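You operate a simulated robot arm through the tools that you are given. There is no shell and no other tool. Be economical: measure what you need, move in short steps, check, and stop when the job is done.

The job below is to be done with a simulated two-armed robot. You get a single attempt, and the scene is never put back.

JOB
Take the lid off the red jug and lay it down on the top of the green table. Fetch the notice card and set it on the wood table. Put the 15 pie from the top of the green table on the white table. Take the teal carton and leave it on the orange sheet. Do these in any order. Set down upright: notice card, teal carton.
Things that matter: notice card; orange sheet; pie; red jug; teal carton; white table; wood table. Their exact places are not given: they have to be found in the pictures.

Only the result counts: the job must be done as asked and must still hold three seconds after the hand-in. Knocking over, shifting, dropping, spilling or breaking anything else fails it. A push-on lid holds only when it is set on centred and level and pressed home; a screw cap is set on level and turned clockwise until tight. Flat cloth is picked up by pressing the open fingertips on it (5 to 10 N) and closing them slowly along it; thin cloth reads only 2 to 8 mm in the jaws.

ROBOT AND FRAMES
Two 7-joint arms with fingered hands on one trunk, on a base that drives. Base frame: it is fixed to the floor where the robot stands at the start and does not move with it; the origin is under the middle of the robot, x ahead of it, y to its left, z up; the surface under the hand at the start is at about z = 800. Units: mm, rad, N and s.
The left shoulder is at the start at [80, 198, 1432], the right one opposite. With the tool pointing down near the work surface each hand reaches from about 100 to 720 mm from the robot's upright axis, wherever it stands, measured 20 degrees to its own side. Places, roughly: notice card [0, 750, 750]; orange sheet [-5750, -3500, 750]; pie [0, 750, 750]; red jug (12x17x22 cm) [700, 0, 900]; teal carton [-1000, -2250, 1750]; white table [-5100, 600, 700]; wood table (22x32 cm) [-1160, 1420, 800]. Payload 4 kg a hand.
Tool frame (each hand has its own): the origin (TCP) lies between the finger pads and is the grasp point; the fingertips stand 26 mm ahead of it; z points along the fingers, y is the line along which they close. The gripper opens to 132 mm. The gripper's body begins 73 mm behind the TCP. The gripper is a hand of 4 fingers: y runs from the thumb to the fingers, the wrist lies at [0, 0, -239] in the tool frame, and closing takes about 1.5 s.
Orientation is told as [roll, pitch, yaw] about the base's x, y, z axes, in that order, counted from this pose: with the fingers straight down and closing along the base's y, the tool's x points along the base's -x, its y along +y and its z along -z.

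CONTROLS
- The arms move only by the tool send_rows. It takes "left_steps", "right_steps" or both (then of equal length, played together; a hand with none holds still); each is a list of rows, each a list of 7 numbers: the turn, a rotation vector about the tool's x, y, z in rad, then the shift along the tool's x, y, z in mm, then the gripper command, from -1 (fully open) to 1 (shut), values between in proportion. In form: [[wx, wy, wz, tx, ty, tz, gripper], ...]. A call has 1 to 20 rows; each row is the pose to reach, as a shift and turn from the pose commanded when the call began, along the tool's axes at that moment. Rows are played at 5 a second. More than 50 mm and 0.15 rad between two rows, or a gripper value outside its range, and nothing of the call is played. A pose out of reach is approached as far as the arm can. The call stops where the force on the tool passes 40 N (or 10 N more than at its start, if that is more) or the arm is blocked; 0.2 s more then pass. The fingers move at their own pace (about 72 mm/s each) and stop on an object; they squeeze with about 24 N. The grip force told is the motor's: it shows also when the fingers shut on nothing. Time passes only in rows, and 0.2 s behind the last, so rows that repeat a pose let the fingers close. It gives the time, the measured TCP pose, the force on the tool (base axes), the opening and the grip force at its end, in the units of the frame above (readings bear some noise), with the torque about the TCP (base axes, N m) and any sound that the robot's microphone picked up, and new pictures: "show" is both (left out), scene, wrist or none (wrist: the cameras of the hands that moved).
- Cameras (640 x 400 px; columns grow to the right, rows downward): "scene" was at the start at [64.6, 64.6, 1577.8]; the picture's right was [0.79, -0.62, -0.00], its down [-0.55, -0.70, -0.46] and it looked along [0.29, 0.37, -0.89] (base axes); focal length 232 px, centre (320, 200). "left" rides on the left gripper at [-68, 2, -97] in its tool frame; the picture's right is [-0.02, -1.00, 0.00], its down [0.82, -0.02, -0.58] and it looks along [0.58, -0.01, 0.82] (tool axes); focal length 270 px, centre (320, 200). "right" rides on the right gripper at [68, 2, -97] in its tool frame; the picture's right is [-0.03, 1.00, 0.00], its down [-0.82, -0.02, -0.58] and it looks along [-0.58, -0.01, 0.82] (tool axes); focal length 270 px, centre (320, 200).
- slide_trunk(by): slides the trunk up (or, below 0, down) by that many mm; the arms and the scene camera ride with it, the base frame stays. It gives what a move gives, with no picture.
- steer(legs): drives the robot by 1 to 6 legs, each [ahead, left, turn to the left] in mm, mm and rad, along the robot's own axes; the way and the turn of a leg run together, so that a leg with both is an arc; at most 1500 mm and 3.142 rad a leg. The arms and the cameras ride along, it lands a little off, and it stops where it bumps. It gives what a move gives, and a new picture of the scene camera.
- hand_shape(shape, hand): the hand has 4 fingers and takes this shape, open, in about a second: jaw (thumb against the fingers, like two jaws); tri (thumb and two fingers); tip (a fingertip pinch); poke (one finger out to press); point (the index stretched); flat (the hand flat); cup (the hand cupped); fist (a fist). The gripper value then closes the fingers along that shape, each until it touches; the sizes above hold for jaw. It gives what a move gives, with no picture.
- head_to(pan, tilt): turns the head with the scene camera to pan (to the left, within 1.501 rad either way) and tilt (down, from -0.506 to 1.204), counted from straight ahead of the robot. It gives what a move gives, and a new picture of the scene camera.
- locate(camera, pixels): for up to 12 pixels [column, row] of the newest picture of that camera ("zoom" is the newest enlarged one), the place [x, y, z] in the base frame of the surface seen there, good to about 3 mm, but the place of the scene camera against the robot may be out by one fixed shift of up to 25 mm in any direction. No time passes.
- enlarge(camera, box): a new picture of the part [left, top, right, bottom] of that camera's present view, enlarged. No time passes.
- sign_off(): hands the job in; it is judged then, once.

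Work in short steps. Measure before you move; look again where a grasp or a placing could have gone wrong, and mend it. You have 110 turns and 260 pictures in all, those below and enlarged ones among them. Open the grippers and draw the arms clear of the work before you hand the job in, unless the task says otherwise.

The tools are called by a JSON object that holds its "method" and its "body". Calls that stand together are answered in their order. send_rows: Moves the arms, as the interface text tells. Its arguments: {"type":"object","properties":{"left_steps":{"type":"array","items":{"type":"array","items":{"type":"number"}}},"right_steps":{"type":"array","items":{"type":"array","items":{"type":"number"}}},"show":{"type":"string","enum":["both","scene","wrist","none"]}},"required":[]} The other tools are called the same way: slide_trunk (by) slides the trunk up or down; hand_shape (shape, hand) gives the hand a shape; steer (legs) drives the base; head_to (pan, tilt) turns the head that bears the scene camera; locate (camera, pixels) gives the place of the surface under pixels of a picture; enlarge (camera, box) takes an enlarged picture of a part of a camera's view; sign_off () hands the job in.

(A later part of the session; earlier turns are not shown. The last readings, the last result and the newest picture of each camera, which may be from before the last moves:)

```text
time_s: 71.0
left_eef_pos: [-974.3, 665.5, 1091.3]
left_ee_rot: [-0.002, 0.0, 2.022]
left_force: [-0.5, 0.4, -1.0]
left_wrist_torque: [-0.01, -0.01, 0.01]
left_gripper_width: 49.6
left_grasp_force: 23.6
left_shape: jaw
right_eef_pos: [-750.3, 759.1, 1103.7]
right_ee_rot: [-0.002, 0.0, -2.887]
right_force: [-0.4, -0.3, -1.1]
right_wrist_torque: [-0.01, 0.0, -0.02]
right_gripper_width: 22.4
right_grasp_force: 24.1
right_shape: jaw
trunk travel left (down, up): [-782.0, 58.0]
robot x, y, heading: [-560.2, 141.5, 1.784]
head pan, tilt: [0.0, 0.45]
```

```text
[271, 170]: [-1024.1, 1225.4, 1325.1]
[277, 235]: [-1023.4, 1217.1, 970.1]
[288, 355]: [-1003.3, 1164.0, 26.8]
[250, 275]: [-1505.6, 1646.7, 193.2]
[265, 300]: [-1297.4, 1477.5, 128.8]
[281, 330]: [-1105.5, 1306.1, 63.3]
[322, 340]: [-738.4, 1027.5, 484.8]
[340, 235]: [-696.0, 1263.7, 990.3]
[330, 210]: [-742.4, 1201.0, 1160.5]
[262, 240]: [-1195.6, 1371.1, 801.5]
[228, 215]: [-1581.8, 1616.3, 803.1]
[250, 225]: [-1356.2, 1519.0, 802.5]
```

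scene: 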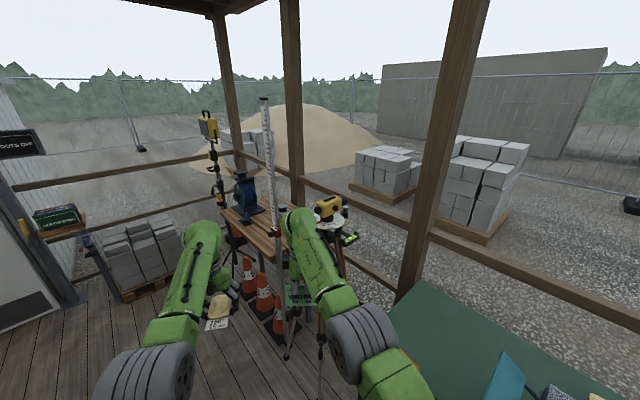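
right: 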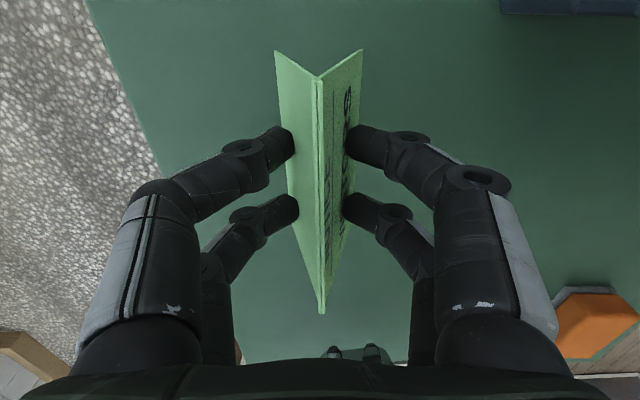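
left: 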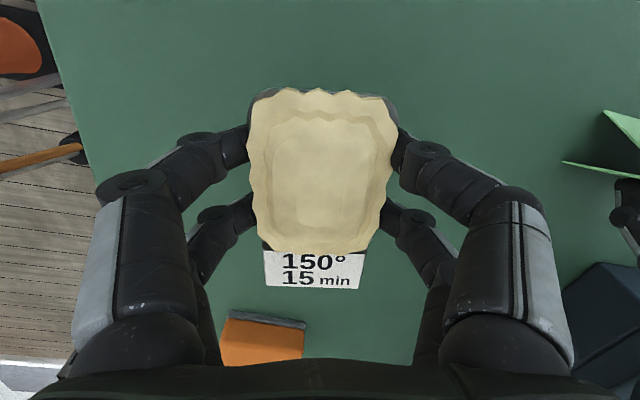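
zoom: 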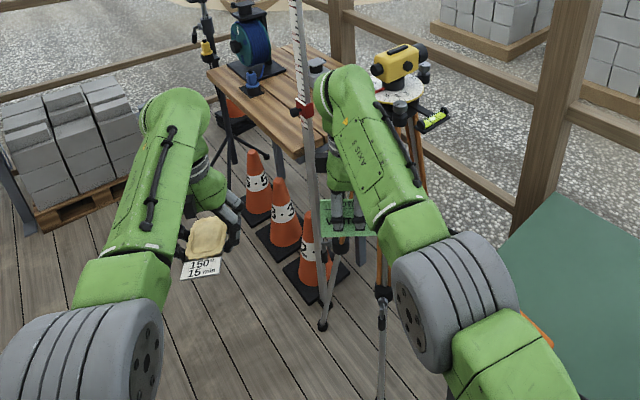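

The tripod and staff block a direct route, so I plan to travel heading left, then turn right in front of the bench. I need the left side mapped: lamp stand, pallet, boot bench.

{"method": "locate", "body": {"camera": "scene", "pixels": [[208, 127], [220, 185], [241, 185], [245, 215], [150, 250], [165, 285], [60, 220], [125, 300], [255, 205], [225, 250]]}}

{"method": "head_to", "body": {"pan": 1.0, "tilt": 0.6}}

{"method": "locate", "body": {"camera": "scene", "pixels": [[200, 280], [215, 300], [100, 270], [200, 235], [230, 215], [165, 190], [265, 190], [330, 210], [210, 240], [150, 150], [180, 350], [245, 250]]}}

```text
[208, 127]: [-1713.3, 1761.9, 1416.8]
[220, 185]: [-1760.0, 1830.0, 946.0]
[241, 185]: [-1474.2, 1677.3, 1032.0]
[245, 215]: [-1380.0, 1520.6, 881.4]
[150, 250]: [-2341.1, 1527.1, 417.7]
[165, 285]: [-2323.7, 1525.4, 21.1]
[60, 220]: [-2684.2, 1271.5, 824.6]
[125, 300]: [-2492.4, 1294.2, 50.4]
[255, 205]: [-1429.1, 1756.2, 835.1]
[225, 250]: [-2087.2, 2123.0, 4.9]
```

```text
time_s: 72.2
left_eef_pos: [-974.8, 665.0, 1090.0]
left_ee_rot: [-0.001, -0.002, 2.02]
left_force: [0.5, 0.7, -1.5]
left_wrist_torque: [0.01, -0.01, 0.01]
left_gripper_width: 49.5
left_grasp_force: 23.9
left_shape: jaw
right_eef_pos: [-750.9, 757.8, 1103.8]
right_ee_rot: [0.0, 0.0, -2.885]
right_force: [0.7, -0.5, -0.7]
right_wrist_torque: [0.02, 0.0, 0.02]
right_gripper_width: 22.1
right_grasp_force: 24.0
right_shape: jaw
trunk travel left (down, up): [-782.0, 58.0]
robot x, y, heading: [-556.4, 141.3, 1.781]
head pan, tilt: [1.0, 0.6]
```

scene: 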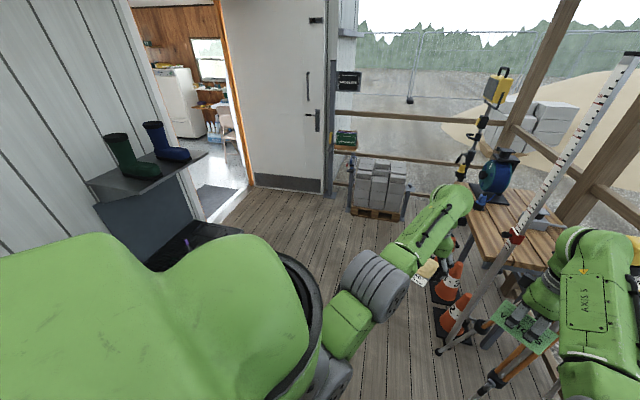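

```text
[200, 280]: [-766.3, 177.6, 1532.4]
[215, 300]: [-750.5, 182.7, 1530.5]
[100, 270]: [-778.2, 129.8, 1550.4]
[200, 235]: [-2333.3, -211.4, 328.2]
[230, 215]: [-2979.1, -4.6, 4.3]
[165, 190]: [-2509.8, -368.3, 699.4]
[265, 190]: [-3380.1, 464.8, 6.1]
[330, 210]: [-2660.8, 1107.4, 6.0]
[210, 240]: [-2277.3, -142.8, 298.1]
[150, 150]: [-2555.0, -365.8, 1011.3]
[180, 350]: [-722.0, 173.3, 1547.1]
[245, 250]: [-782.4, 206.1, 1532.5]
```

The floor left of the bench is open (x −2200…−1400, y 0…1100). I first pull the left hand (pie) back 190 mm toward the body so it stays clear of the saw and lamp.

{"method": "send_rows", "body": {"left_steps": [[0, 0, 0, 25, 6, 0, 0.7], [0, 0, 0, 50, 12, 0, 0.7], [0, 0, 0, 75, 18, 0, 0.7], [0, 0, 0, 100, 24, 5, 0.7], [0, 0, 0, 125, 30, 10, 0.7], [0, 0, 0, 150, 36, 15, 0.7], [0, 0, 0, 175, 42, 20, 0.7], [0, 0, 0, 185, 46, 25, 0.7]], "show": "none"}}

{"method": "steer", "body": {"legs": [[640, 1344, 0], [0, 0, -0.96]]}}

```text
time_s: 74.0
left_eef_pos: [-938.5, 480.9, 1053.9]
left_ee_rot: [-0.001, -0.003, 2.021]
left_force: [0.7, 0.4, -1.8]
left_wrist_torque: [-0.01, 0.04, 0.02]
left_gripper_width: 49.7
left_grasp_force: 24.2
left_shape: jaw
left hand out of reach, approached as far as the arm can: row 6, 7, 8
right_eef_pos: [-750.7, 758.5, 1104.7]
right_ee_rot: [-0.003, 0.0, -2.888]
right_force: [1.0, 0.1, -1.4]
right_wrist_torque: [0.02, 0.01, 0.03]
right_gripper_width: 22.1
right_grasp_force: 23.9
right_shape: jaw
trunk travel left (down, up): [-782.0, 58.0]
robot x, y, heading: [-559.4, 135.7, 1.779]
head pan, tilt: [1.0, 0.6]
```

```text
time_s: 84.0
left_eef_pos: [-1992.8, 967.2, 1054.7]
left_ee_rot: [-0.003, -0.002, 1.081]
left_force: [0.5, -1.5, -1.0]
left_wrist_torque: [0.0, 0.0, 0.0]
left_gripper_width: 49.6
left_grasp_force: 23.7
left_shape: jaw
right_eef_pos: [-1658.6, 979.0, 1104.8]
right_ee_rot: [-0.001, 0.001, 2.456]
right_force: [0.8, -0.5, -0.4]
right_wrist_torque: [0.0, 0.0, 0.02]
right_gripper_width: 21.7
right_grasp_force: 24.2
right_shape: jaw
trunk travel left (down, up): [-782.0, 58.0]
robot x, y, heading: [-2048.0, 461.9, 0.841]
head pan, tilt: [1.0, 0.6]
```

scene: 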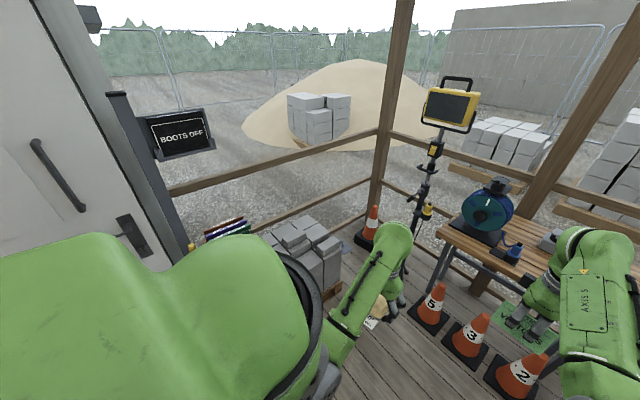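

At (-2048,462) facing the bench. I look straight ahead and down at the bench before approaching.

{"method": "head_to", "body": {"pan": -0.15, "tilt": 0.6}}

{"method": "steer", "body": {"legs": [[350, -30, 0]]}}

```text
time_s: 85.3
left_eef_pos: [-1992.2, 966.7, 1053.7]
left_ee_rot: [-0.002, -0.003, 1.082]
left_force: [0.4, 0.6, -0.9]
left_wrist_torque: [-0.04, -0.02, 0.01]
left_gripper_width: 49.3
left_grasp_force: 24.0
left_shape: jaw
right_eef_pos: [-1657.9, 978.6, 1103.9]
right_ee_rot: [0.0, 0.0, 2.456]
right_force: [0.3, -0.4, -0.3]
right_wrist_torque: [0.02, 0.0, 0.02]
right_gripper_width: 22.1
right_grasp_force: 23.7
right_shape: jaw
trunk travel left (down, up): [-782.0, 58.0]
robot x, y, heading: [-2048.1, 458.6, 0.843]
head pan, tilt: [-0.15, 0.6]
```

scene: 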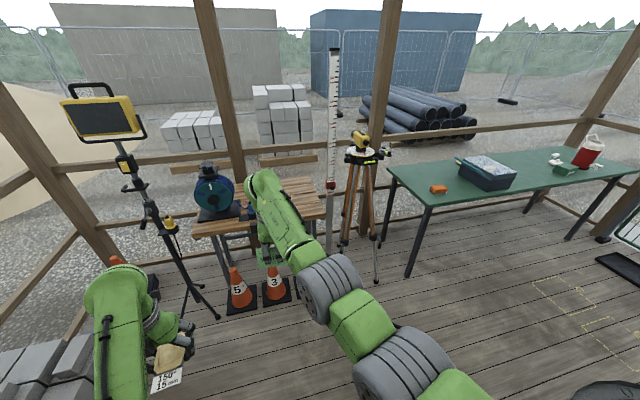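

```text
time_s: 87.6
left_eef_pos: [-1740.3, 1206.9, 1056.0]
left_ee_rot: [-0.004, -0.005, 1.086]
left_force: [-0.3, 0.3, -0.1]
left_wrist_torque: [0.04, -0.04, 0.02]
left_gripper_width: 49.3
left_grasp_force: 23.9
left_shape: jaw
right_eef_pos: [-1405.8, 1219.1, 1106.5]
right_ee_rot: [-0.005, 0.0, 2.459]
right_force: [0.2, 0.5, 0.7]
right_wrist_torque: [0.04, -0.04, 0.01]
right_gripper_width: 21.9
right_grasp_force: 24.1
right_shape: jaw
trunk travel left (down, up): [-782.0, 58.0]
robot x, y, heading: [-1792.8, 696.7, 0.843]
head pan, tilt: [-0.15, 0.6]
```

scene: 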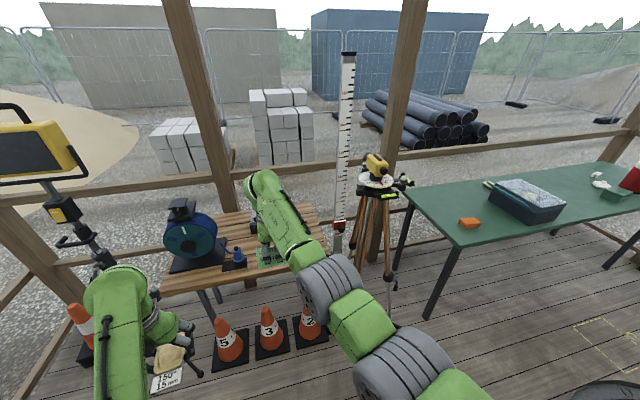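

Bench top free area visible right of the blue cup, under the arm. I measure the bench surface, edges and the items on it.

{"method": "locate", "body": {"camera": "scene", "pixels": [[237, 260], [225, 275], [165, 285], [317, 238], [322, 215], [300, 185], [253, 195], [238, 230], [312, 200], [338, 228], [345, 90], [230, 205]]}}

{"method": "enlarge", "body": {"camera": "scene", "box": [140, 150, 360, 300]}}

{"method": "enlarge", "body": {"camera": "right", "box": [0, 0, 640, 400]}}

```text
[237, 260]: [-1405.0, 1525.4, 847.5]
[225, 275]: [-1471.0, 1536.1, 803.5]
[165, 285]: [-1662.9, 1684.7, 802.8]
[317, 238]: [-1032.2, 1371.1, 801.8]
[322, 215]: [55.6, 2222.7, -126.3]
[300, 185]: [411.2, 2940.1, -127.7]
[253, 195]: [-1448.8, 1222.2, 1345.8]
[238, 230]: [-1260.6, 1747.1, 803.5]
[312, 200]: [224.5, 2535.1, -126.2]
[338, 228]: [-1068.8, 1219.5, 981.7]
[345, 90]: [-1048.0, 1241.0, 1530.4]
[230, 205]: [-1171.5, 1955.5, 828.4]
```

```text
2.67 times, centred on (250, 225) of scene
```

zoom: 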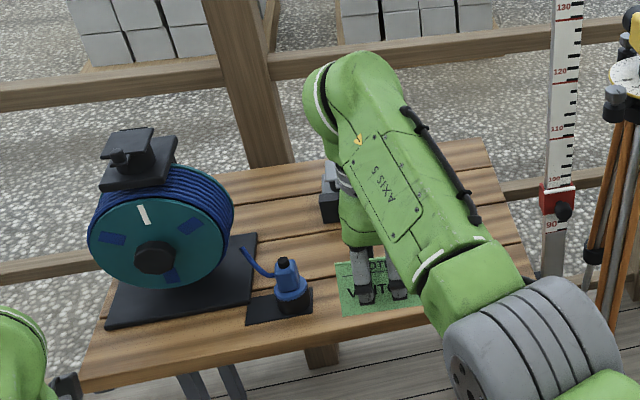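

```text
1.00 times, centred on (320, 200) of right (not enlarged: the box is as wide or as high as the picture)
```

zoom: 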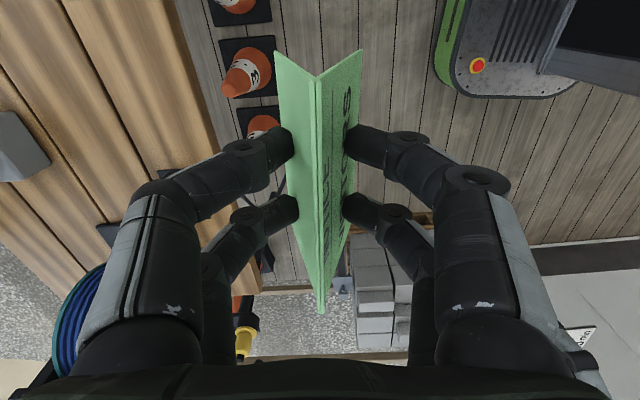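

From the right wrist camera the bench edge is at the left; I measure it accurately there.

{"method": "locate", "body": {"camera": "zoom", "pixels": [[160, 10], [200, 120], [120, 100], [60, 50], [20, 150], [30, 175], [110, 232], [250, 285], [10, 60], [90, 20], [245, 85], [475, 66]]}}

```text
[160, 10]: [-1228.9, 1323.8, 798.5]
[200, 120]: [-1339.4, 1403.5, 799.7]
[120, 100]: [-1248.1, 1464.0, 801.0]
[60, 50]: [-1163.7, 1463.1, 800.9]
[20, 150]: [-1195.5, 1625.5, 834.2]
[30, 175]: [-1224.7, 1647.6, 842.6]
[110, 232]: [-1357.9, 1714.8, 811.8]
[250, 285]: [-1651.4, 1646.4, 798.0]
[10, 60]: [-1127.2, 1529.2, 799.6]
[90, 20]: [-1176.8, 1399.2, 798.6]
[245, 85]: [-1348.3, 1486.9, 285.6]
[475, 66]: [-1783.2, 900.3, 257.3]
```

Target spot T≈(-1183,1434) on the bench, edge direction matches the card's ridge. I advance 277 mm.

{"method": "steer", "body": {"legs": [[277, 0, 0]]}}

{"method": "enlarge", "body": {"camera": "right", "box": [0, 0, 640, 400]}}

{"method": "enlarge", "body": {"camera": "left", "box": [0, 0, 640, 400]}}

```text
time_s: 89.6
left_eef_pos: [-1555.3, 1412.1, 1055.9]
left_ee_rot: [-0.003, -0.008, 1.082]
left_force: [-1.0, -0.6, -1.4]
left_wrist_torque: [0.03, 0.03, 0.01]
left_gripper_width: 49.5
left_grasp_force: 24.2
left_shape: jaw
right_eef_pos: [-1220.4, 1422.4, 1106.5]
right_ee_rot: [-0.004, 0.001, 2.455]
right_force: [-0.5, 0.0, 0.4]
right_wrist_torque: [0.03, -0.03, -0.01]
right_gripper_width: 21.9
right_grasp_force: 24.1
right_shape: jaw
trunk travel left (down, up): [-782.0, 58.0]
robot x, y, heading: [-1608.4, 907.4, 0.841]
head pan, tilt: [-0.15, 0.6]
```

scene: 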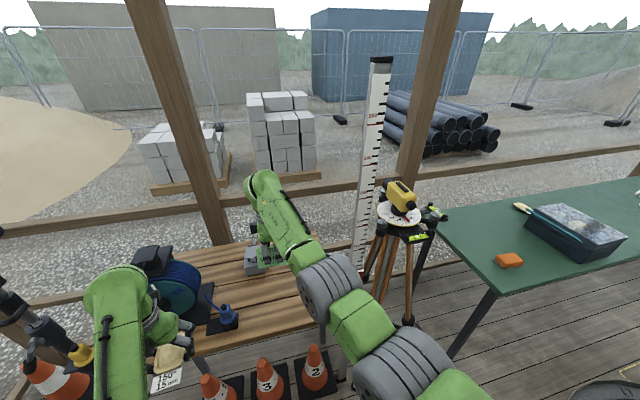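

```text
1.00 times, centred on (320, 200) of right (not enlarged: the box is as wide or as high as the picture)
```

zoom: 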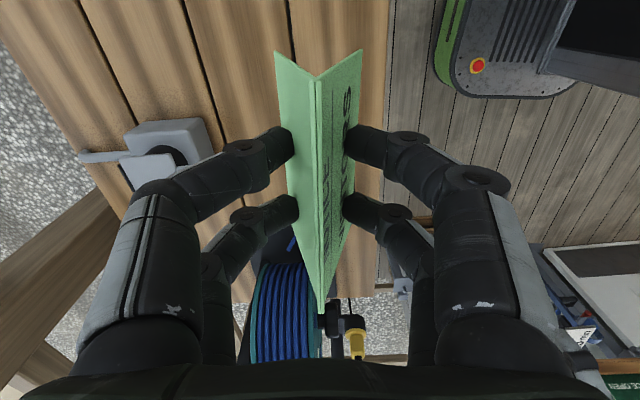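

```text
1.00 times, centred on (320, 200) of left (not enlarged: the box is as wide or as high as the picture)
```

zoom: 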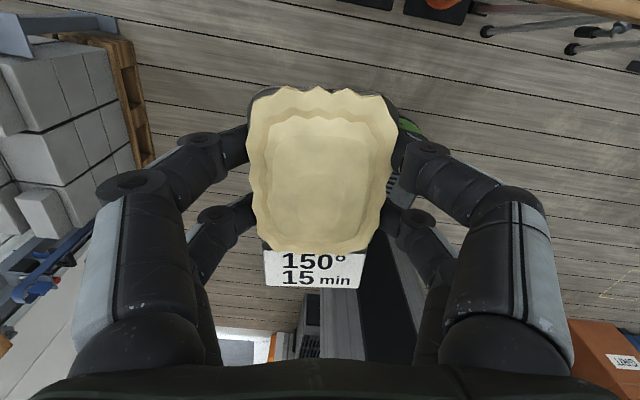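

Right hand is over free bench. Lower trunk 200 mm and shift the card to T, then check.

{"method": "slide_trunk", "body": {"by": -200}}

{"method": "send_rows", "body": {"right_steps": [[0, 0, 0, 7, -11, 0, 0.9], [0, 0, 0, 14, -22, 0, 0.9], [0, 0, 0, 21, -33, 0, 0.9], [0, 0, 0, 21, -33, 10, 0.9], [0, 0, 0, 21, -33, 20, 0.9], [0, 0, 0, 21, -33, 30, 0.9], [0, 0, 0, 21, -33, 40, 0.9], [0, 0, 0, 21, -33, 40, 0.9]], "show": "wrist"}}

```text
time_s: 91.7
left_eef_pos: [-1552.8, 1412.8, 855.0]
left_ee_rot: [-0.001, -0.003, 1.082]
left_force: [0.6, -0.1, -1.7]
left_wrist_torque: [-0.02, -0.01, 0.01]
left_gripper_width: 49.5
left_grasp_force: 23.7
left_shape: jaw
right_eef_pos: [-1219.5, 1424.9, 904.7]
right_ee_rot: [-0.002, -0.002, 2.457]
right_force: [-0.6, -0.4, -0.7]
right_wrist_torque: [-0.04, -0.01, 0.0]
right_gripper_width: 21.9
right_grasp_force: 23.8
right_shape: jaw
trunk travel left (down, up): [-582.0, 258.0]
robot x, y, heading: [-1604.5, 904.4, 0.841]
head pan, tilt: [-0.15, 0.6]
```

```text
time_s: 93.5
left_eef_pos: [-1552.6, 1414.5, 854.0]
left_ee_rot: [-0.001, -0.004, 1.082]
left_force: [0.0, 0.0, -1.2]
left_wrist_torque: [0.0, 0.0, -0.04]
left_gripper_width: 49.5
left_grasp_force: 23.8
left_shape: jaw
right_eef_pos: [-1182.5, 1437.9, 864.7]
right_ee_rot: [-0.003, -0.002, 2.455]
right_force: [0.5, -0.1, -0.4]
right_wrist_torque: [0.02, -0.01, 0.03]
right_gripper_width: 21.8
right_grasp_force: 23.9
right_shape: jaw
trunk travel left (down, up): [-582.0, 258.0]
robot x, y, heading: [-1607.8, 906.2, 0.845]
head pan, tilt: [-0.15, 0.6]
```

right: 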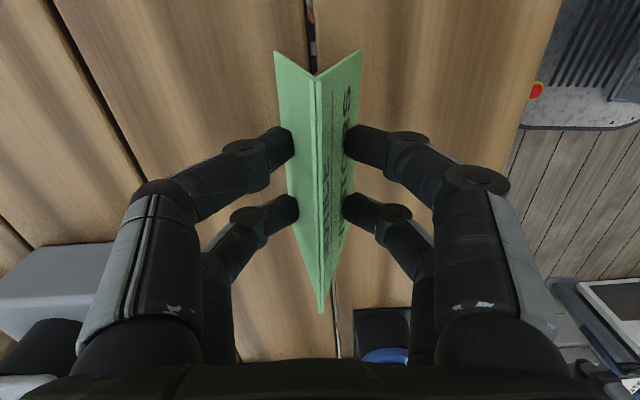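

Lower the last ~19 mm slowly until it touches.

{"method": "send_rows", "body": {"right_steps": [[0, 0, 0, 0, 0, 6, 0.9], [0, 0, 0, 0, 0, 11, 0.9], [0, 0, 0, 0, 0, 15, 0.9], [0, 0, 0, 0, 0, 18, 0.9], [0, 0, 0, 0, 0, 18, 0.9]], "show": "none"}}

{"method": "enlarge", "body": {"camera": "scene", "box": [200, 200, 360, 340]}}

```text
time_s: 94.7
left_eef_pos: [-1552.5, 1413.7, 853.5]
left_ee_rot: [-0.002, -0.003, 1.081]
left_force: [-0.6, -0.3, -1.3]
left_wrist_torque: [0.01, 0.01, -0.02]
left_gripper_width: 49.1
left_grasp_force: 23.7
left_shape: jaw
right_eef_pos: [-1182.6, 1435.8, 845.8]
right_ee_rot: [-0.002, -0.003, 2.457]
right_force: [-1.1, -1.1, 1.4]
right_wrist_torque: [-0.01, -0.04, 0.0]
right_gripper_width: 21.6
right_grasp_force: 24.0
right_shape: jaw
trunk travel left (down, up): [-582.0, 258.0]
robot x, y, heading: [-1608.3, 903.4, 0.837]
head pan, tilt: [-0.15, 0.6]
```

```text
2.86 times, centred on (280, 270) of scene
```

zoom: 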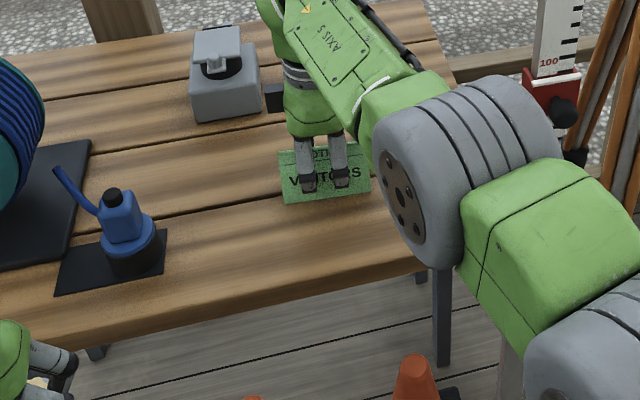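

Barely touching; 2 mm more, then open slowly and rise.

{"method": "send_rows", "body": {"right_steps": [[0, 0, 0, 0, 0, 1, 0.9], [0, 0, 0, 0, 0, 2, 0.9], [0, 0, 0, 0, 0, 2, 0.9]], "show": "none"}}

{"method": "send_rows", "body": {"right_steps": [[0, 0, 0, 0, 0, 0, 0.6], [0, 0, 0, 0, 0, 0, 0.4], [0, 0, 0, 0, 0, 0, 0.1], [0, 0, 0, 0, 0, 0, -0.3], [0, 0, 0, 0, 0, 0, -0.3], [0, 0, 0, 0, 0, -15, -0.3], [0, 0, 0, 0, 0, -40, -0.3], [0, 0, 0, 0, 0, -80, -0.3], [0, 0, 0, 0, 0, -120, -0.3], [0, 0, 0, 0, 0, -120, -0.3]], "show": "wrist"}}

{"method": "locate", "body": {"camera": "right", "pixels": [[320, 100], [320, 150], [320, 60]]}}

```text
time_s: 95.5
left_eef_pos: [-1553.3, 1413.6, 855.2]
left_ee_rot: [-0.001, -0.002, 1.081]
left_force: [-0.3, -0.4, -0.7]
left_wrist_torque: [-0.01, 0.01, -0.03]
left_gripper_width: 49.7
left_grasp_force: 23.6
left_shape: jaw
right_eef_pos: [-1183.0, 1436.1, 846.0]
right_ee_rot: [-0.006, -0.002, 2.455]
right_force: [0.8, 1.9, 8.8]
right_wrist_torque: [0.01, -0.08, 0.03]
right_gripper_width: 22.1
right_grasp_force: 24.2
right_shape: jaw
trunk travel left (down, up): [-582.0, 258.0]
robot x, y, heading: [-1607.8, 908.3, 0.839]
head pan, tilt: [-0.15, 0.6]
```

```text
time_s: 97.7
left_eef_pos: [-1552.9, 1414.2, 854.6]
left_ee_rot: [-0.003, -0.004, 1.084]
left_force: [-0.1, -0.3, -0.8]
left_wrist_torque: [0.02, 0.04, 0.01]
left_gripper_width: 49.5
left_grasp_force: 23.9
left_shape: jaw
right_eef_pos: [-1181.9, 1436.7, 965.0]
right_ee_rot: [0.0, -0.002, 2.456]
right_force: [0.3, -0.5, 0.0]
right_wrist_torque: [-0.03, -0.02, -0.02]
right_gripper_width: 85.5
right_grasp_force: 0.0
right_shape: jaw
trunk travel left (down, up): [-582.0, 258.0]
robot x, y, heading: [-1610.9, 904.8, 0.84]
head pan, tilt: [-0.15, 0.6]
```

right: 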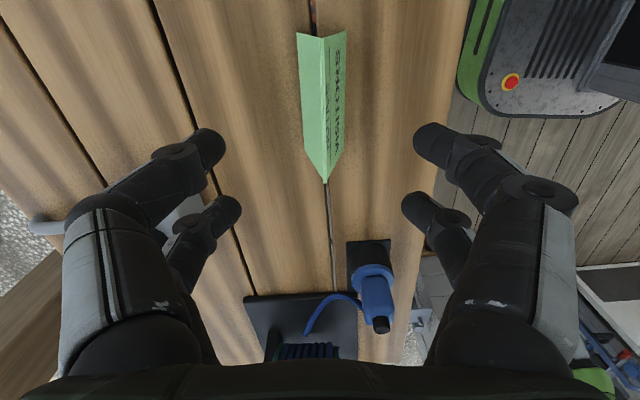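

```text
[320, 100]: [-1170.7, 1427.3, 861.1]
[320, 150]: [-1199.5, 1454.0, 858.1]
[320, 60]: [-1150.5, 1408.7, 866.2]
```

The card stands on the wood table. Raise the trunk, retract the right hand and back straight out, then turn toward the cabin door.

{"method": "slide_trunk", "body": {"by": 200}}

{"method": "send_rows", "body": {"right_steps": [[0, 0, 0, 0, 40, 0, 0], [0, 0, 0, -2, 80, 0, 0], [0, 0, 0, -4, 120, 0, 0], [0, 0, 0, -6, 160, 0, 0], [0, 0, 0, -8, 200, 0, 0], [0, 0, 0, -8, 200, 0, 0]], "show": "none"}}

{"method": "steer", "body": {"legs": [[-450, 0, 0], [0, 0, 2.3]]}}

{"method": "head_to", "body": {"pan": 0.3, "tilt": 0.4}}

```text
time_s: 99.9
left_eef_pos: [-1552.9, 1414.6, 1053.5]
left_ee_rot: [-0.001, -0.003, 1.083]
left_force: [0.2, 0.1, -1.2]
left_wrist_torque: [0.0, 0.02, 0.0]
left_gripper_width: 49.4
left_grasp_force: 24.3
left_shape: jaw
right_eef_pos: [-1181.4, 1436.8, 1164.8]
right_ee_rot: [-0.001, -0.002, 2.455]
right_force: [-0.5, -0.3, 0.0]
right_wrist_torque: [0.0, -0.01, -0.03]
right_gripper_width: 85.1
right_grasp_force: 0.0
right_shape: jaw
trunk travel left (down, up): [-782.0, 58.0]
robot x, y, heading: [-1608.0, 908.8, 0.836]
head pan, tilt: [-0.15, 0.6]
```

```text
time_s: 101.3
left_eef_pos: [-1553.7, 1415.1, 1054.1]
left_ee_rot: [-0.002, -0.003, 1.081]
left_force: [0.3, 0.3, -1.0]
left_wrist_torque: [-0.01, 0.0, 0.04]
left_gripper_width: 49.6
left_grasp_force: 23.9
left_shape: jaw
right_eef_pos: [-1314.9, 1295.4, 1160.1]
right_ee_rot: [0.0, 0.001, 2.456]
right_force: [-0.4, 0.7, 0.2]
right_wrist_torque: [-0.01, 0.0, -0.02]
right_gripper_width: 66.3
right_grasp_force: 0.1
right_shape: jaw
right hand out of reach, approached as far as the arm can: row 5, 6
trunk travel left (down, up): [-782.0, 58.0]
robot x, y, heading: [-1606.6, 903.2, 0.84]
head pan, tilt: [-0.15, 0.6]
```

```text
time_s: 109.5
left_eef_pos: [-2321.7, 274.1, 1054.2]
left_ee_rot: [-0.001, -0.004, -2.901]
left_force: [-0.4, 0.1, -1.3]
left_wrist_torque: [0.01, 0.01, -0.01]
left_gripper_width: 49.0
left_grasp_force: 23.9
left_shape: jaw
right_eef_pos: [-2392.5, 530.7, 1161.6]
right_ee_rot: [-0.003, 0.0, -1.525]
right_force: [-0.1, 0.1, -0.6]
right_wrist_torque: [0.02, 0.02, 0.01]
right_gripper_width: 66.6
right_grasp_force: 0.0
right_shape: jaw
trunk travel left (down, up): [-782.0, 58.0]
robot x, y, heading: [-1911.6, 573.1, 3.144]
head pan, tilt: [-0.15, 0.6]
```

scene: 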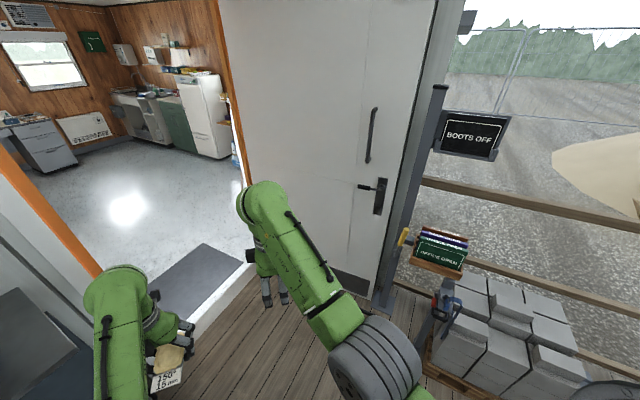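

```text
time_s: 110.4
left_eef_pos: [-2322.4, 273.4, 1054.1]
left_ee_rot: [-0.003, -0.003, -2.9]
left_force: [-0.5, 0.3, -1.0]
left_wrist_torque: [0.0, -0.01, 0.01]
left_gripper_width: 49.1
left_grasp_force: 23.7
left_shape: jaw
right_eef_pos: [-2393.1, 530.9, 1161.9]
right_ee_rot: [-0.001, -0.002, -1.525]
right_force: [-0.2, -0.7, -0.7]
right_wrist_torque: [0.02, 0.0, -0.03]
right_gripper_width: 66.5
right_grasp_force: 0.1
right_shape: jaw
trunk travel left (down, up): [-782.0, 58.0]
robot x, y, heading: [-1909.3, 571.6, 3.142]
head pan, tilt: [0.3, 0.4]
```

scene: 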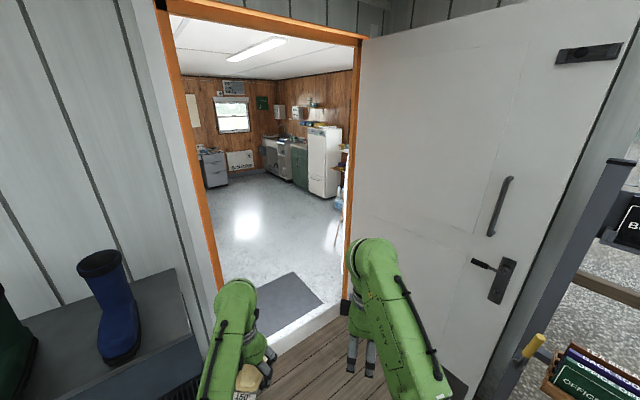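

The doorway is ahead. Measuring its frame.

{"method": "locate", "body": {"camera": "scene", "pixels": [[170, 70], [200, 220], [353, 150], [348, 270], [215, 285], [345, 310], [280, 300], [245, 225], [325, 160], [215, 175], [400, 200], [265, 180]]}}

{"method": "head_to", "body": {"pan": 0.35, "tilt": 0.9}}

```text
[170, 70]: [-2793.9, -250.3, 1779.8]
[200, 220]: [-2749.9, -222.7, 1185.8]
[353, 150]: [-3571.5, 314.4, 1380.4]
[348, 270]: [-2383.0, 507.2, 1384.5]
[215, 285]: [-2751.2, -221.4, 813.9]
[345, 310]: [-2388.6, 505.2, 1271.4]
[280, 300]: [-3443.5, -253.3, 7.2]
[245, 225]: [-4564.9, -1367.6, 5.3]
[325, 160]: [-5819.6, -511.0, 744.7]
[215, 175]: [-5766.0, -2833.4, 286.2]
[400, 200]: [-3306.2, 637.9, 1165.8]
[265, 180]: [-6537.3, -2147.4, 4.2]
```

```text
time_s: 111.3
left_eef_pos: [-2321.0, 273.5, 1054.1]
left_ee_rot: [-0.002, -0.003, -2.9]
left_force: [0.1, 0.5, -1.6]
left_wrist_torque: [0.01, -0.02, 0.0]
left_gripper_width: 49.5
left_grasp_force: 23.9
left_shape: jaw
right_eef_pos: [-2392.3, 531.0, 1162.4]
right_ee_rot: [0.0, -0.002, -1.525]
right_force: [0.4, 0.5, -0.4]
right_wrist_torque: [0.02, 0.03, -0.01]
right_gripper_width: 66.3
right_grasp_force: 0.0
right_shape: jaw
trunk travel left (down, up): [-782.0, 58.0]
robot x, y, heading: [-1906.5, 570.7, 3.14]
head pan, tilt: [0.351, 0.901]
```

scene: 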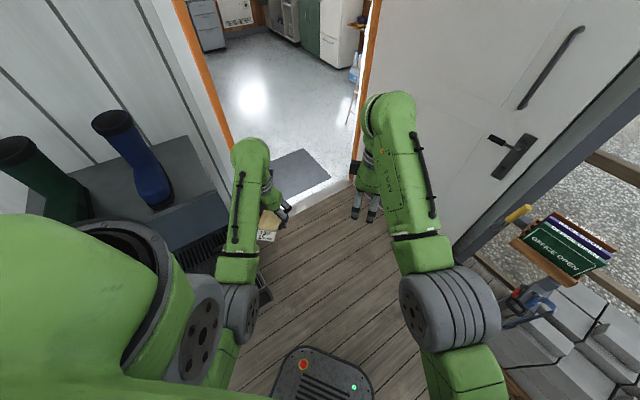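

Locating the right jamb and threshold in this steeper view.

{"method": "locate", "body": {"camera": "scene", "pixels": [[374, 30], [369, 65], [363, 90], [357, 150], [350, 180], [290, 210], [320, 195], [220, 120], [200, 60], [180, 10], [420, 150], [300, 160]]}}

{"method": "enlarge", "body": {"camera": "scene", "box": [160, 0, 420, 240]}}

```text
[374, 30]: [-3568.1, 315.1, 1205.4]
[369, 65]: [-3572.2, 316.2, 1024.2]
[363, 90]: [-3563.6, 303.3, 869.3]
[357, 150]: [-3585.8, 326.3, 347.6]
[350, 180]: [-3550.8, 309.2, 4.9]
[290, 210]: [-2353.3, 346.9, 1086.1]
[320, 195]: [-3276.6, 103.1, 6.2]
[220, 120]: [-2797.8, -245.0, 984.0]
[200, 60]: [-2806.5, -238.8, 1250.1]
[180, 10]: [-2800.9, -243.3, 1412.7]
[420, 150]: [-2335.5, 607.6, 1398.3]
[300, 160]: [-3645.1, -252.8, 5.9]
```

```text
1.67 times, centred on (290, 120) of scene
```

zoom: 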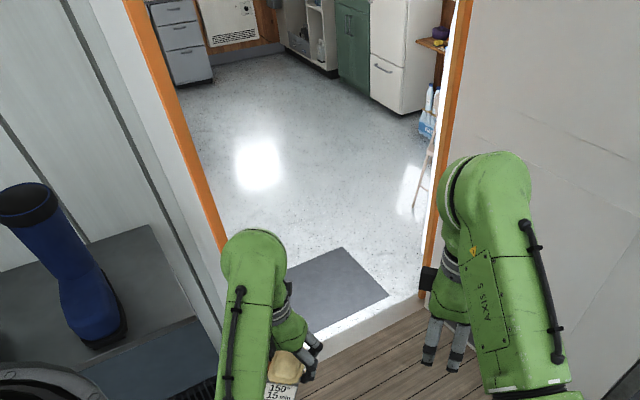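

Doorway: jambs (-2795,-245) and (-3570,310), 950 mm wide, normal heading ≈4.09. I turn left 0.95 here and sidestep onto the door axis at (-2659,765).

{"method": "steer", "body": {"legs": [[0, 0, 0.95], [280, -724, 0]]}}

{"method": "head_to", "body": {"pan": 0.0, "tilt": 0.6}}

```text
time_s: 118.0
left_eef_pos: [-2652.9, 248.3, 1053.8]
left_ee_rot: [-0.002, -0.004, -1.945]
left_force: [0.0, 0.3, -1.4]
left_wrist_torque: [0.0, 0.02, 0.0]
left_gripper_width: 49.0
left_grasp_force: 23.5
left_shape: jaw
right_eef_pos: [-2904.2, 338.1, 1161.5]
right_ee_rot: [-0.002, 0.0, -0.57]
right_force: [-0.4, 0.2, -0.6]
right_wrist_torque: [0.0, 0.03, 0.01]
right_gripper_width: 66.4
right_grasp_force: 0.1
right_shape: jaw
trunk travel left (down, up): [-782.0, 58.0]
robot x, y, heading: [-2659.5, 753.3, -2.189]
head pan, tilt: [0.351, 0.901]
```

scene: 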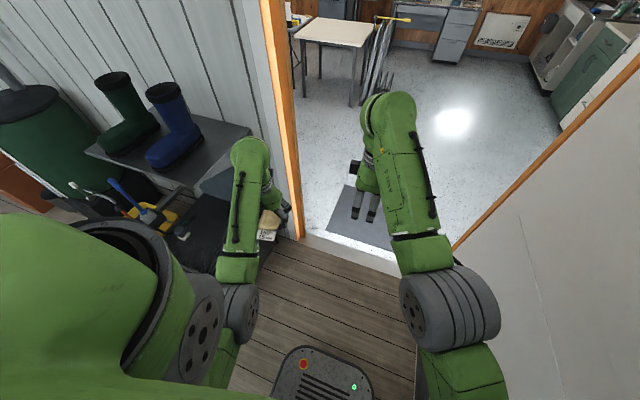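

```text
time_s: 118.8
left_eef_pos: [-2655.5, 249.0, 1055.2]
left_ee_rot: [-0.003, -0.004, -1.946]
left_force: [-0.1, -0.8, -0.4]
left_wrist_torque: [0.02, -0.01, 0.03]
left_gripper_width: 48.8
left_grasp_force: 23.8
left_shape: jaw
right_eef_pos: [-2906.7, 338.7, 1162.3]
right_ee_rot: [-0.002, -0.002, -0.569]
right_force: [0.0, -0.4, 1.1]
right_wrist_torque: [0.0, 0.0, 0.0]
right_gripper_width: 66.4
right_grasp_force: 0.1
right_shape: jaw
trunk travel left (down, up): [-782.0, 58.0]
robot x, y, heading: [-2658.3, 758.0, -2.186]
head pan, tilt: [0.0, 0.6]
```

scene: 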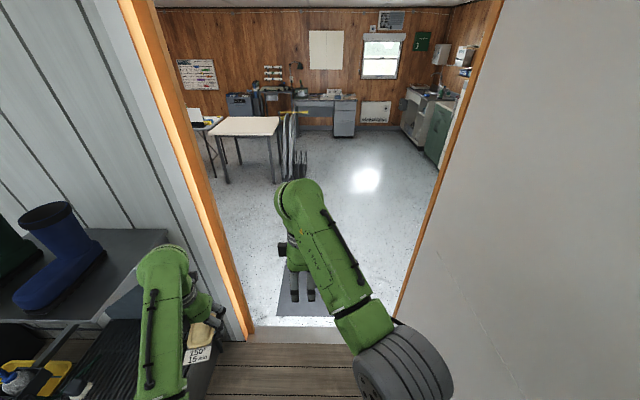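

Centred on the doorway (±470 mm). I check interior obstacles before driving through.

{"method": "locate", "body": {"camera": "scene", "pixels": [[245, 125], [228, 182], [275, 180], [300, 175], [210, 122], [365, 180], [290, 250], [430, 120], [300, 310], [320, 100], [440, 150]]}}

{"method": "steer", "body": {"legs": [[1000, -5, 0]]}}

```text
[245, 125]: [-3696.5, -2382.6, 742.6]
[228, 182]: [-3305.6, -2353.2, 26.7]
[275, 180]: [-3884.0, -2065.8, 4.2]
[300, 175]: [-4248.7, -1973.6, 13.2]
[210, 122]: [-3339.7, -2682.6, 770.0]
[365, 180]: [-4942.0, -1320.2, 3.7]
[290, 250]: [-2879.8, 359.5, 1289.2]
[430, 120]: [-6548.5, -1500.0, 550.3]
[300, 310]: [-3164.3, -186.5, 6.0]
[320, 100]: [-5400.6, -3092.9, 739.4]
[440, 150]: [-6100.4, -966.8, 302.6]
```

```text
time_s: 124.0
left_eef_pos: [-3235.9, -562.5, 1057.6]
left_ee_rot: [-0.005, -0.007, -1.946]
left_force: [0.9, 0.2, -1.4]
left_wrist_torque: [0.03, 0.03, 0.01]
left_gripper_width: 48.8
left_grasp_force: 23.6
left_shape: jaw
right_eef_pos: [-3485.9, -469.6, 1165.4]
right_ee_rot: [-0.006, -0.003, -0.57]
right_force: [1.2, 0.5, 0.6]
right_wrist_torque: [-0.03, 0.01, -0.01]
right_gripper_width: 66.4
right_grasp_force: 0.1
right_shape: jaw
trunk travel left (down, up): [-782.0, 58.0]
robot x, y, heading: [-3241.3, -56.1, -2.179]
head pan, tilt: [0.0, 0.6]
```

scene: 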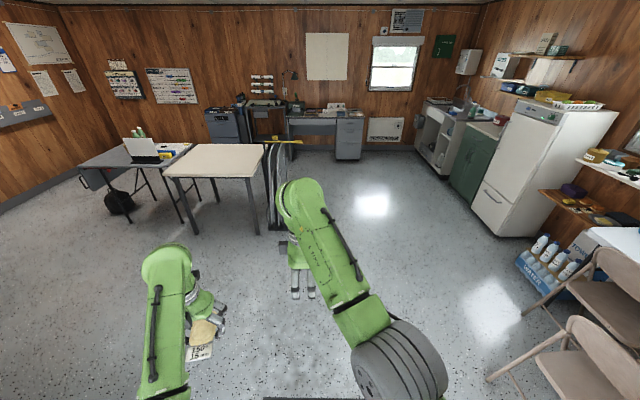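

Through the door. The white table with folding chairs is to the right. I go on 650 mm and turn right.

{"method": "steer", "body": {"legs": [[700, 0, 0], [0, 0, -1.3]]}}

{"method": "head_to", "body": {"pan": -0.4, "tilt": 0.5}}

```text
time_s: 131.0
left_eef_pos: [-4140.2, -749.7, 1050.9]
left_ee_rot: [-0.002, 0.007, 3.034]
left_force: [0.2, -0.4, -1.3]
left_wrist_torque: [-0.01, 0.02, -0.01]
left_gripper_width: 49.2
left_grasp_force: 23.3
left_shape: jaw
right_eef_pos: [-4119.0, -484.7, 1158.0]
right_ee_rot: [0.008, 0.001, -1.877]
right_force: [-0.3, 0.4, 0.2]
right_wrist_torque: [0.02, 0.0, -0.01]
right_gripper_width: 66.0
right_grasp_force: 0.0
right_shape: jaw
trunk travel left (down, up): [-782.0, 58.0]
robot x, y, heading: [-3637.1, -615.2, 2.789]
head pan, tilt: [0.0, 0.6]
```

scene: 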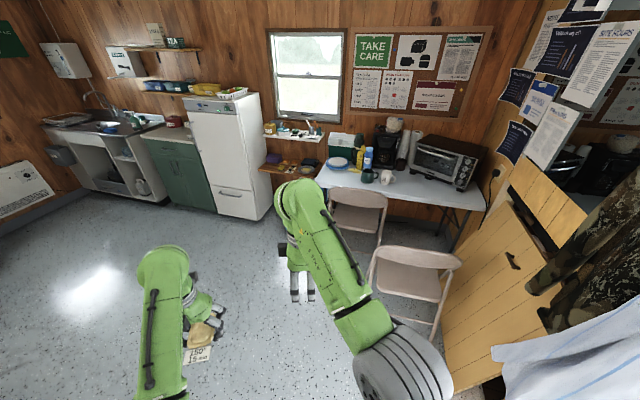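

```text
time_s: 131.8
left_eef_pos: [-4133.1, -751.7, 1054.5]
left_ee_rot: [-0.001, -0.002, 3.033]
left_force: [0.1, -0.3, -1.0]
left_wrist_torque: [0.01, -0.02, 0.01]
left_gripper_width: 49.0
left_grasp_force: 24.1
left_shape: jaw
right_eef_pos: [-4110.7, -487.4, 1157.9]
right_ee_rot: [0.007, 0.003, -1.876]
right_force: [1.0, 0.4, 0.5]
right_wrist_torque: [0.03, 0.02, 0.03]
right_gripper_width: 66.2
right_grasp_force: 0.0
right_shape: jaw
trunk travel left (down, up): [-782.0, 58.0]
robot x, y, heading: [-3637.4, -612.3, 2.796]
head pan, tilt: [-0.4, 0.499]
```

scene: 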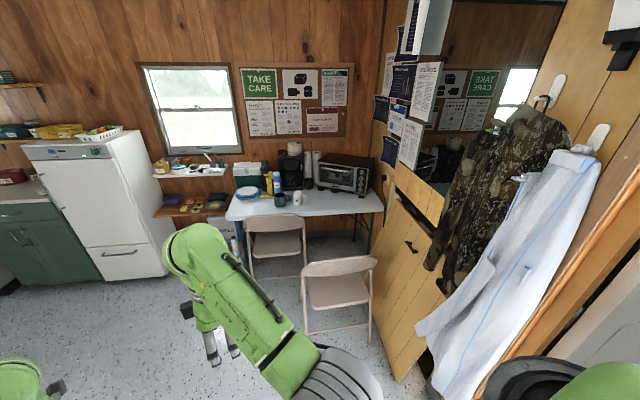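

Measuring white table surface, items and chairs.

{"method": "enlarge", "body": {"camera": "scene", "box": [200, 130, 400, 270]}}

{"method": "locate", "body": {"camera": "scene", "pixels": [[335, 205], [350, 208], [382, 208], [260, 212], [232, 212], [300, 205], [280, 203], [250, 195], [305, 225], [372, 262], [310, 275], [345, 195]]}}

```text
2.86 times, centred on (300, 200) of scene
```

zoom: 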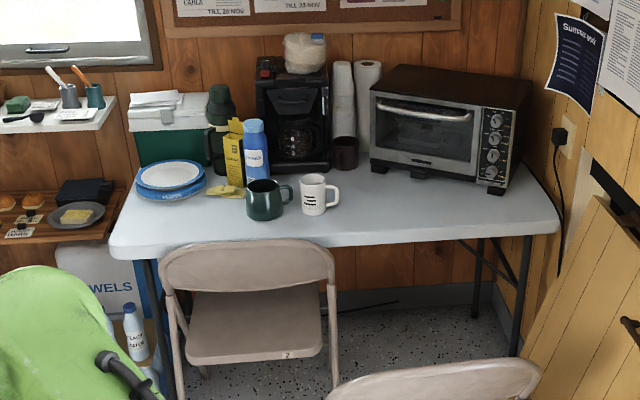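

```text
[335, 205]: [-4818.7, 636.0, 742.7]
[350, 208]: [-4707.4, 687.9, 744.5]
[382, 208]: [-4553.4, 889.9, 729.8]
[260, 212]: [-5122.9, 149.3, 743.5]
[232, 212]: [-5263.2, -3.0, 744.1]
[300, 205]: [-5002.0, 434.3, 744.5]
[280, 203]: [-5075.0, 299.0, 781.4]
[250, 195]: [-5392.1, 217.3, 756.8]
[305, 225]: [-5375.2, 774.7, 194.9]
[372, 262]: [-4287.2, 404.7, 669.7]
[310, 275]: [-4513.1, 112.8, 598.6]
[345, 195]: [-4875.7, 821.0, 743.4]
```

Chair 2 blocks the oven side; the front-left strip of the table (before the plates) could be usable from behind chair 1. I measure it.

{"method": "locate", "body": {"camera": "zoom", "pixels": [[112, 250], [190, 240], [260, 236], [170, 218], [230, 212], [222, 192], [265, 218], [185, 252], [320, 255], [140, 190], [345, 225], [380, 232]]}}

```text
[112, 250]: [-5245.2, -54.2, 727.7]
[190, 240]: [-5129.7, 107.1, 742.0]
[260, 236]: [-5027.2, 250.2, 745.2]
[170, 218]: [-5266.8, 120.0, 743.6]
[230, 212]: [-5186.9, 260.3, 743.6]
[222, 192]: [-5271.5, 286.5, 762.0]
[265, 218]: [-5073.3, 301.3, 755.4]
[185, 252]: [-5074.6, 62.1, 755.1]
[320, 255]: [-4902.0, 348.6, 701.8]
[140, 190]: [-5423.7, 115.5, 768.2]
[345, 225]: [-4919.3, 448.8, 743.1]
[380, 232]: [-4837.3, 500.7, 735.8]
```

Free strip: about 310×140 mm near (-5200,160), z 743. I align square to the table (heading 2.508), shift left beyond chair 2, and advance partway.

{"method": "steer", "body": {"legs": [[0, 0, -0.288], [0, 272, 0], [500, 0, 0]]}}

{"method": "head_to", "body": {"pan": 0.0, "tilt": 0.8}}

```text
time_s: 137.3
left_eef_pos: [-4716.6, -518.3, 1055.4]
left_ee_rot: [-0.001, -0.006, 2.742]
left_force: [-0.3, -0.1, -1.3]
left_wrist_torque: [0.01, 0.01, -0.02]
left_gripper_width: 48.8
left_grasp_force: 24.7
left_shape: jaw
right_eef_pos: [-4619.5, -269.7, 1161.4]
right_ee_rot: [-0.002, -0.002, -2.167]
right_force: [-0.1, -0.1, -0.6]
right_wrist_torque: [0.03, 0.02, 0.01]
right_gripper_width: 66.4
right_grasp_force: 0.0
right_shape: jaw
trunk travel left (down, up): [-782.0, 58.0]
robot x, y, heading: [-4207.3, -525.9, 2.499]
head pan, tilt: [-0.4, 0.499]
```

scene: 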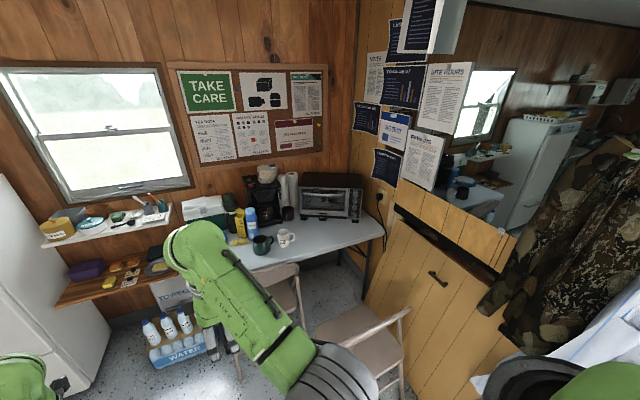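

```text
time_s: 138.2
left_eef_pos: [-4718.2, -517.3, 1053.5]
left_ee_rot: [-0.004, -0.002, 2.742]
left_force: [0.5, 0.4, -0.9]
left_wrist_torque: [0.0, 0.0, 0.02]
left_gripper_width: 48.9
left_grasp_force: 24.0
left_shape: jaw
right_eef_pos: [-4622.1, -269.0, 1160.7]
right_ee_rot: [0.0, -0.001, -2.167]
right_force: [0.5, 0.2, 0.6]
right_wrist_torque: [0.0, 0.0, -0.01]
right_gripper_width: 66.1
right_grasp_force: 0.0
right_shape: jaw
trunk travel left (down, up): [-782.0, 58.0]
robot x, y, heading: [-4207.0, -525.6, 2.494]
head pan, tilt: [0.0, 0.799]
```

scene: 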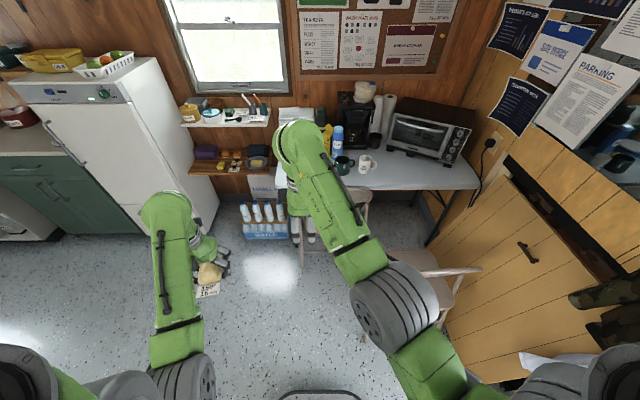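

Robot is lined up (s≈235, n≈1116). Advance 560 mm to the placing stand-off.

{"method": "steer", "body": {"legs": [[350, 0, 0], [210, 0, 0]]}}

{"method": "enlarge", "body": {"camera": "left", "box": [0, 0, 640, 400]}}

{"method": "enlarge", "body": {"camera": "right", "box": [0, 0, 640, 400]}}

```text
time_s: 141.3
left_eef_pos: [-5075.5, -256.1, 1058.4]
left_ee_rot: [-0.002, -0.011, 2.745]
left_force: [0.9, 0.4, -1.5]
left_wrist_torque: [0.01, 0.03, 0.02]
left_gripper_width: 49.1
left_grasp_force: 23.7
left_shape: jaw
right_eef_pos: [-4978.4, -6.6, 1168.6]
right_ee_rot: [-0.015, -0.003, -2.161]
right_force: [0.7, 0.1, 0.2]
right_wrist_torque: [0.03, 0.04, 0.04]
right_gripper_width: 66.0
right_grasp_force: 0.1
right_shape: jaw
trunk travel left (down, up): [-782.0, 58.0]
robot x, y, heading: [-4574.2, -255.2, 2.507]
head pan, tilt: [0.0, 0.799]
stopped in leg 2: the robot was blocked; the commanded pose is now the measured one
```

scene: 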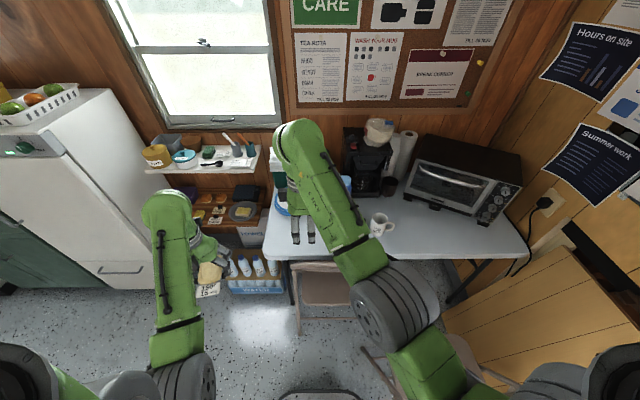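

```text
1.00 times, centred on (320, 200) of left (not enlarged: the box is as wide or as high as the picture)
```

zoom: 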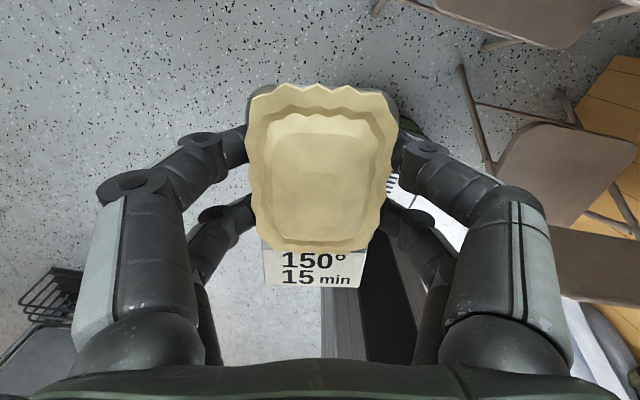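

```text
1.00 times, centred on (320, 200) of right (not enlarged: the box is as wide or as high as the picture)
```

zoom: 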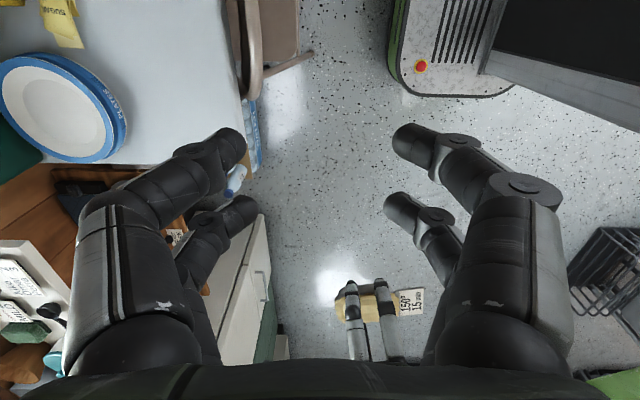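

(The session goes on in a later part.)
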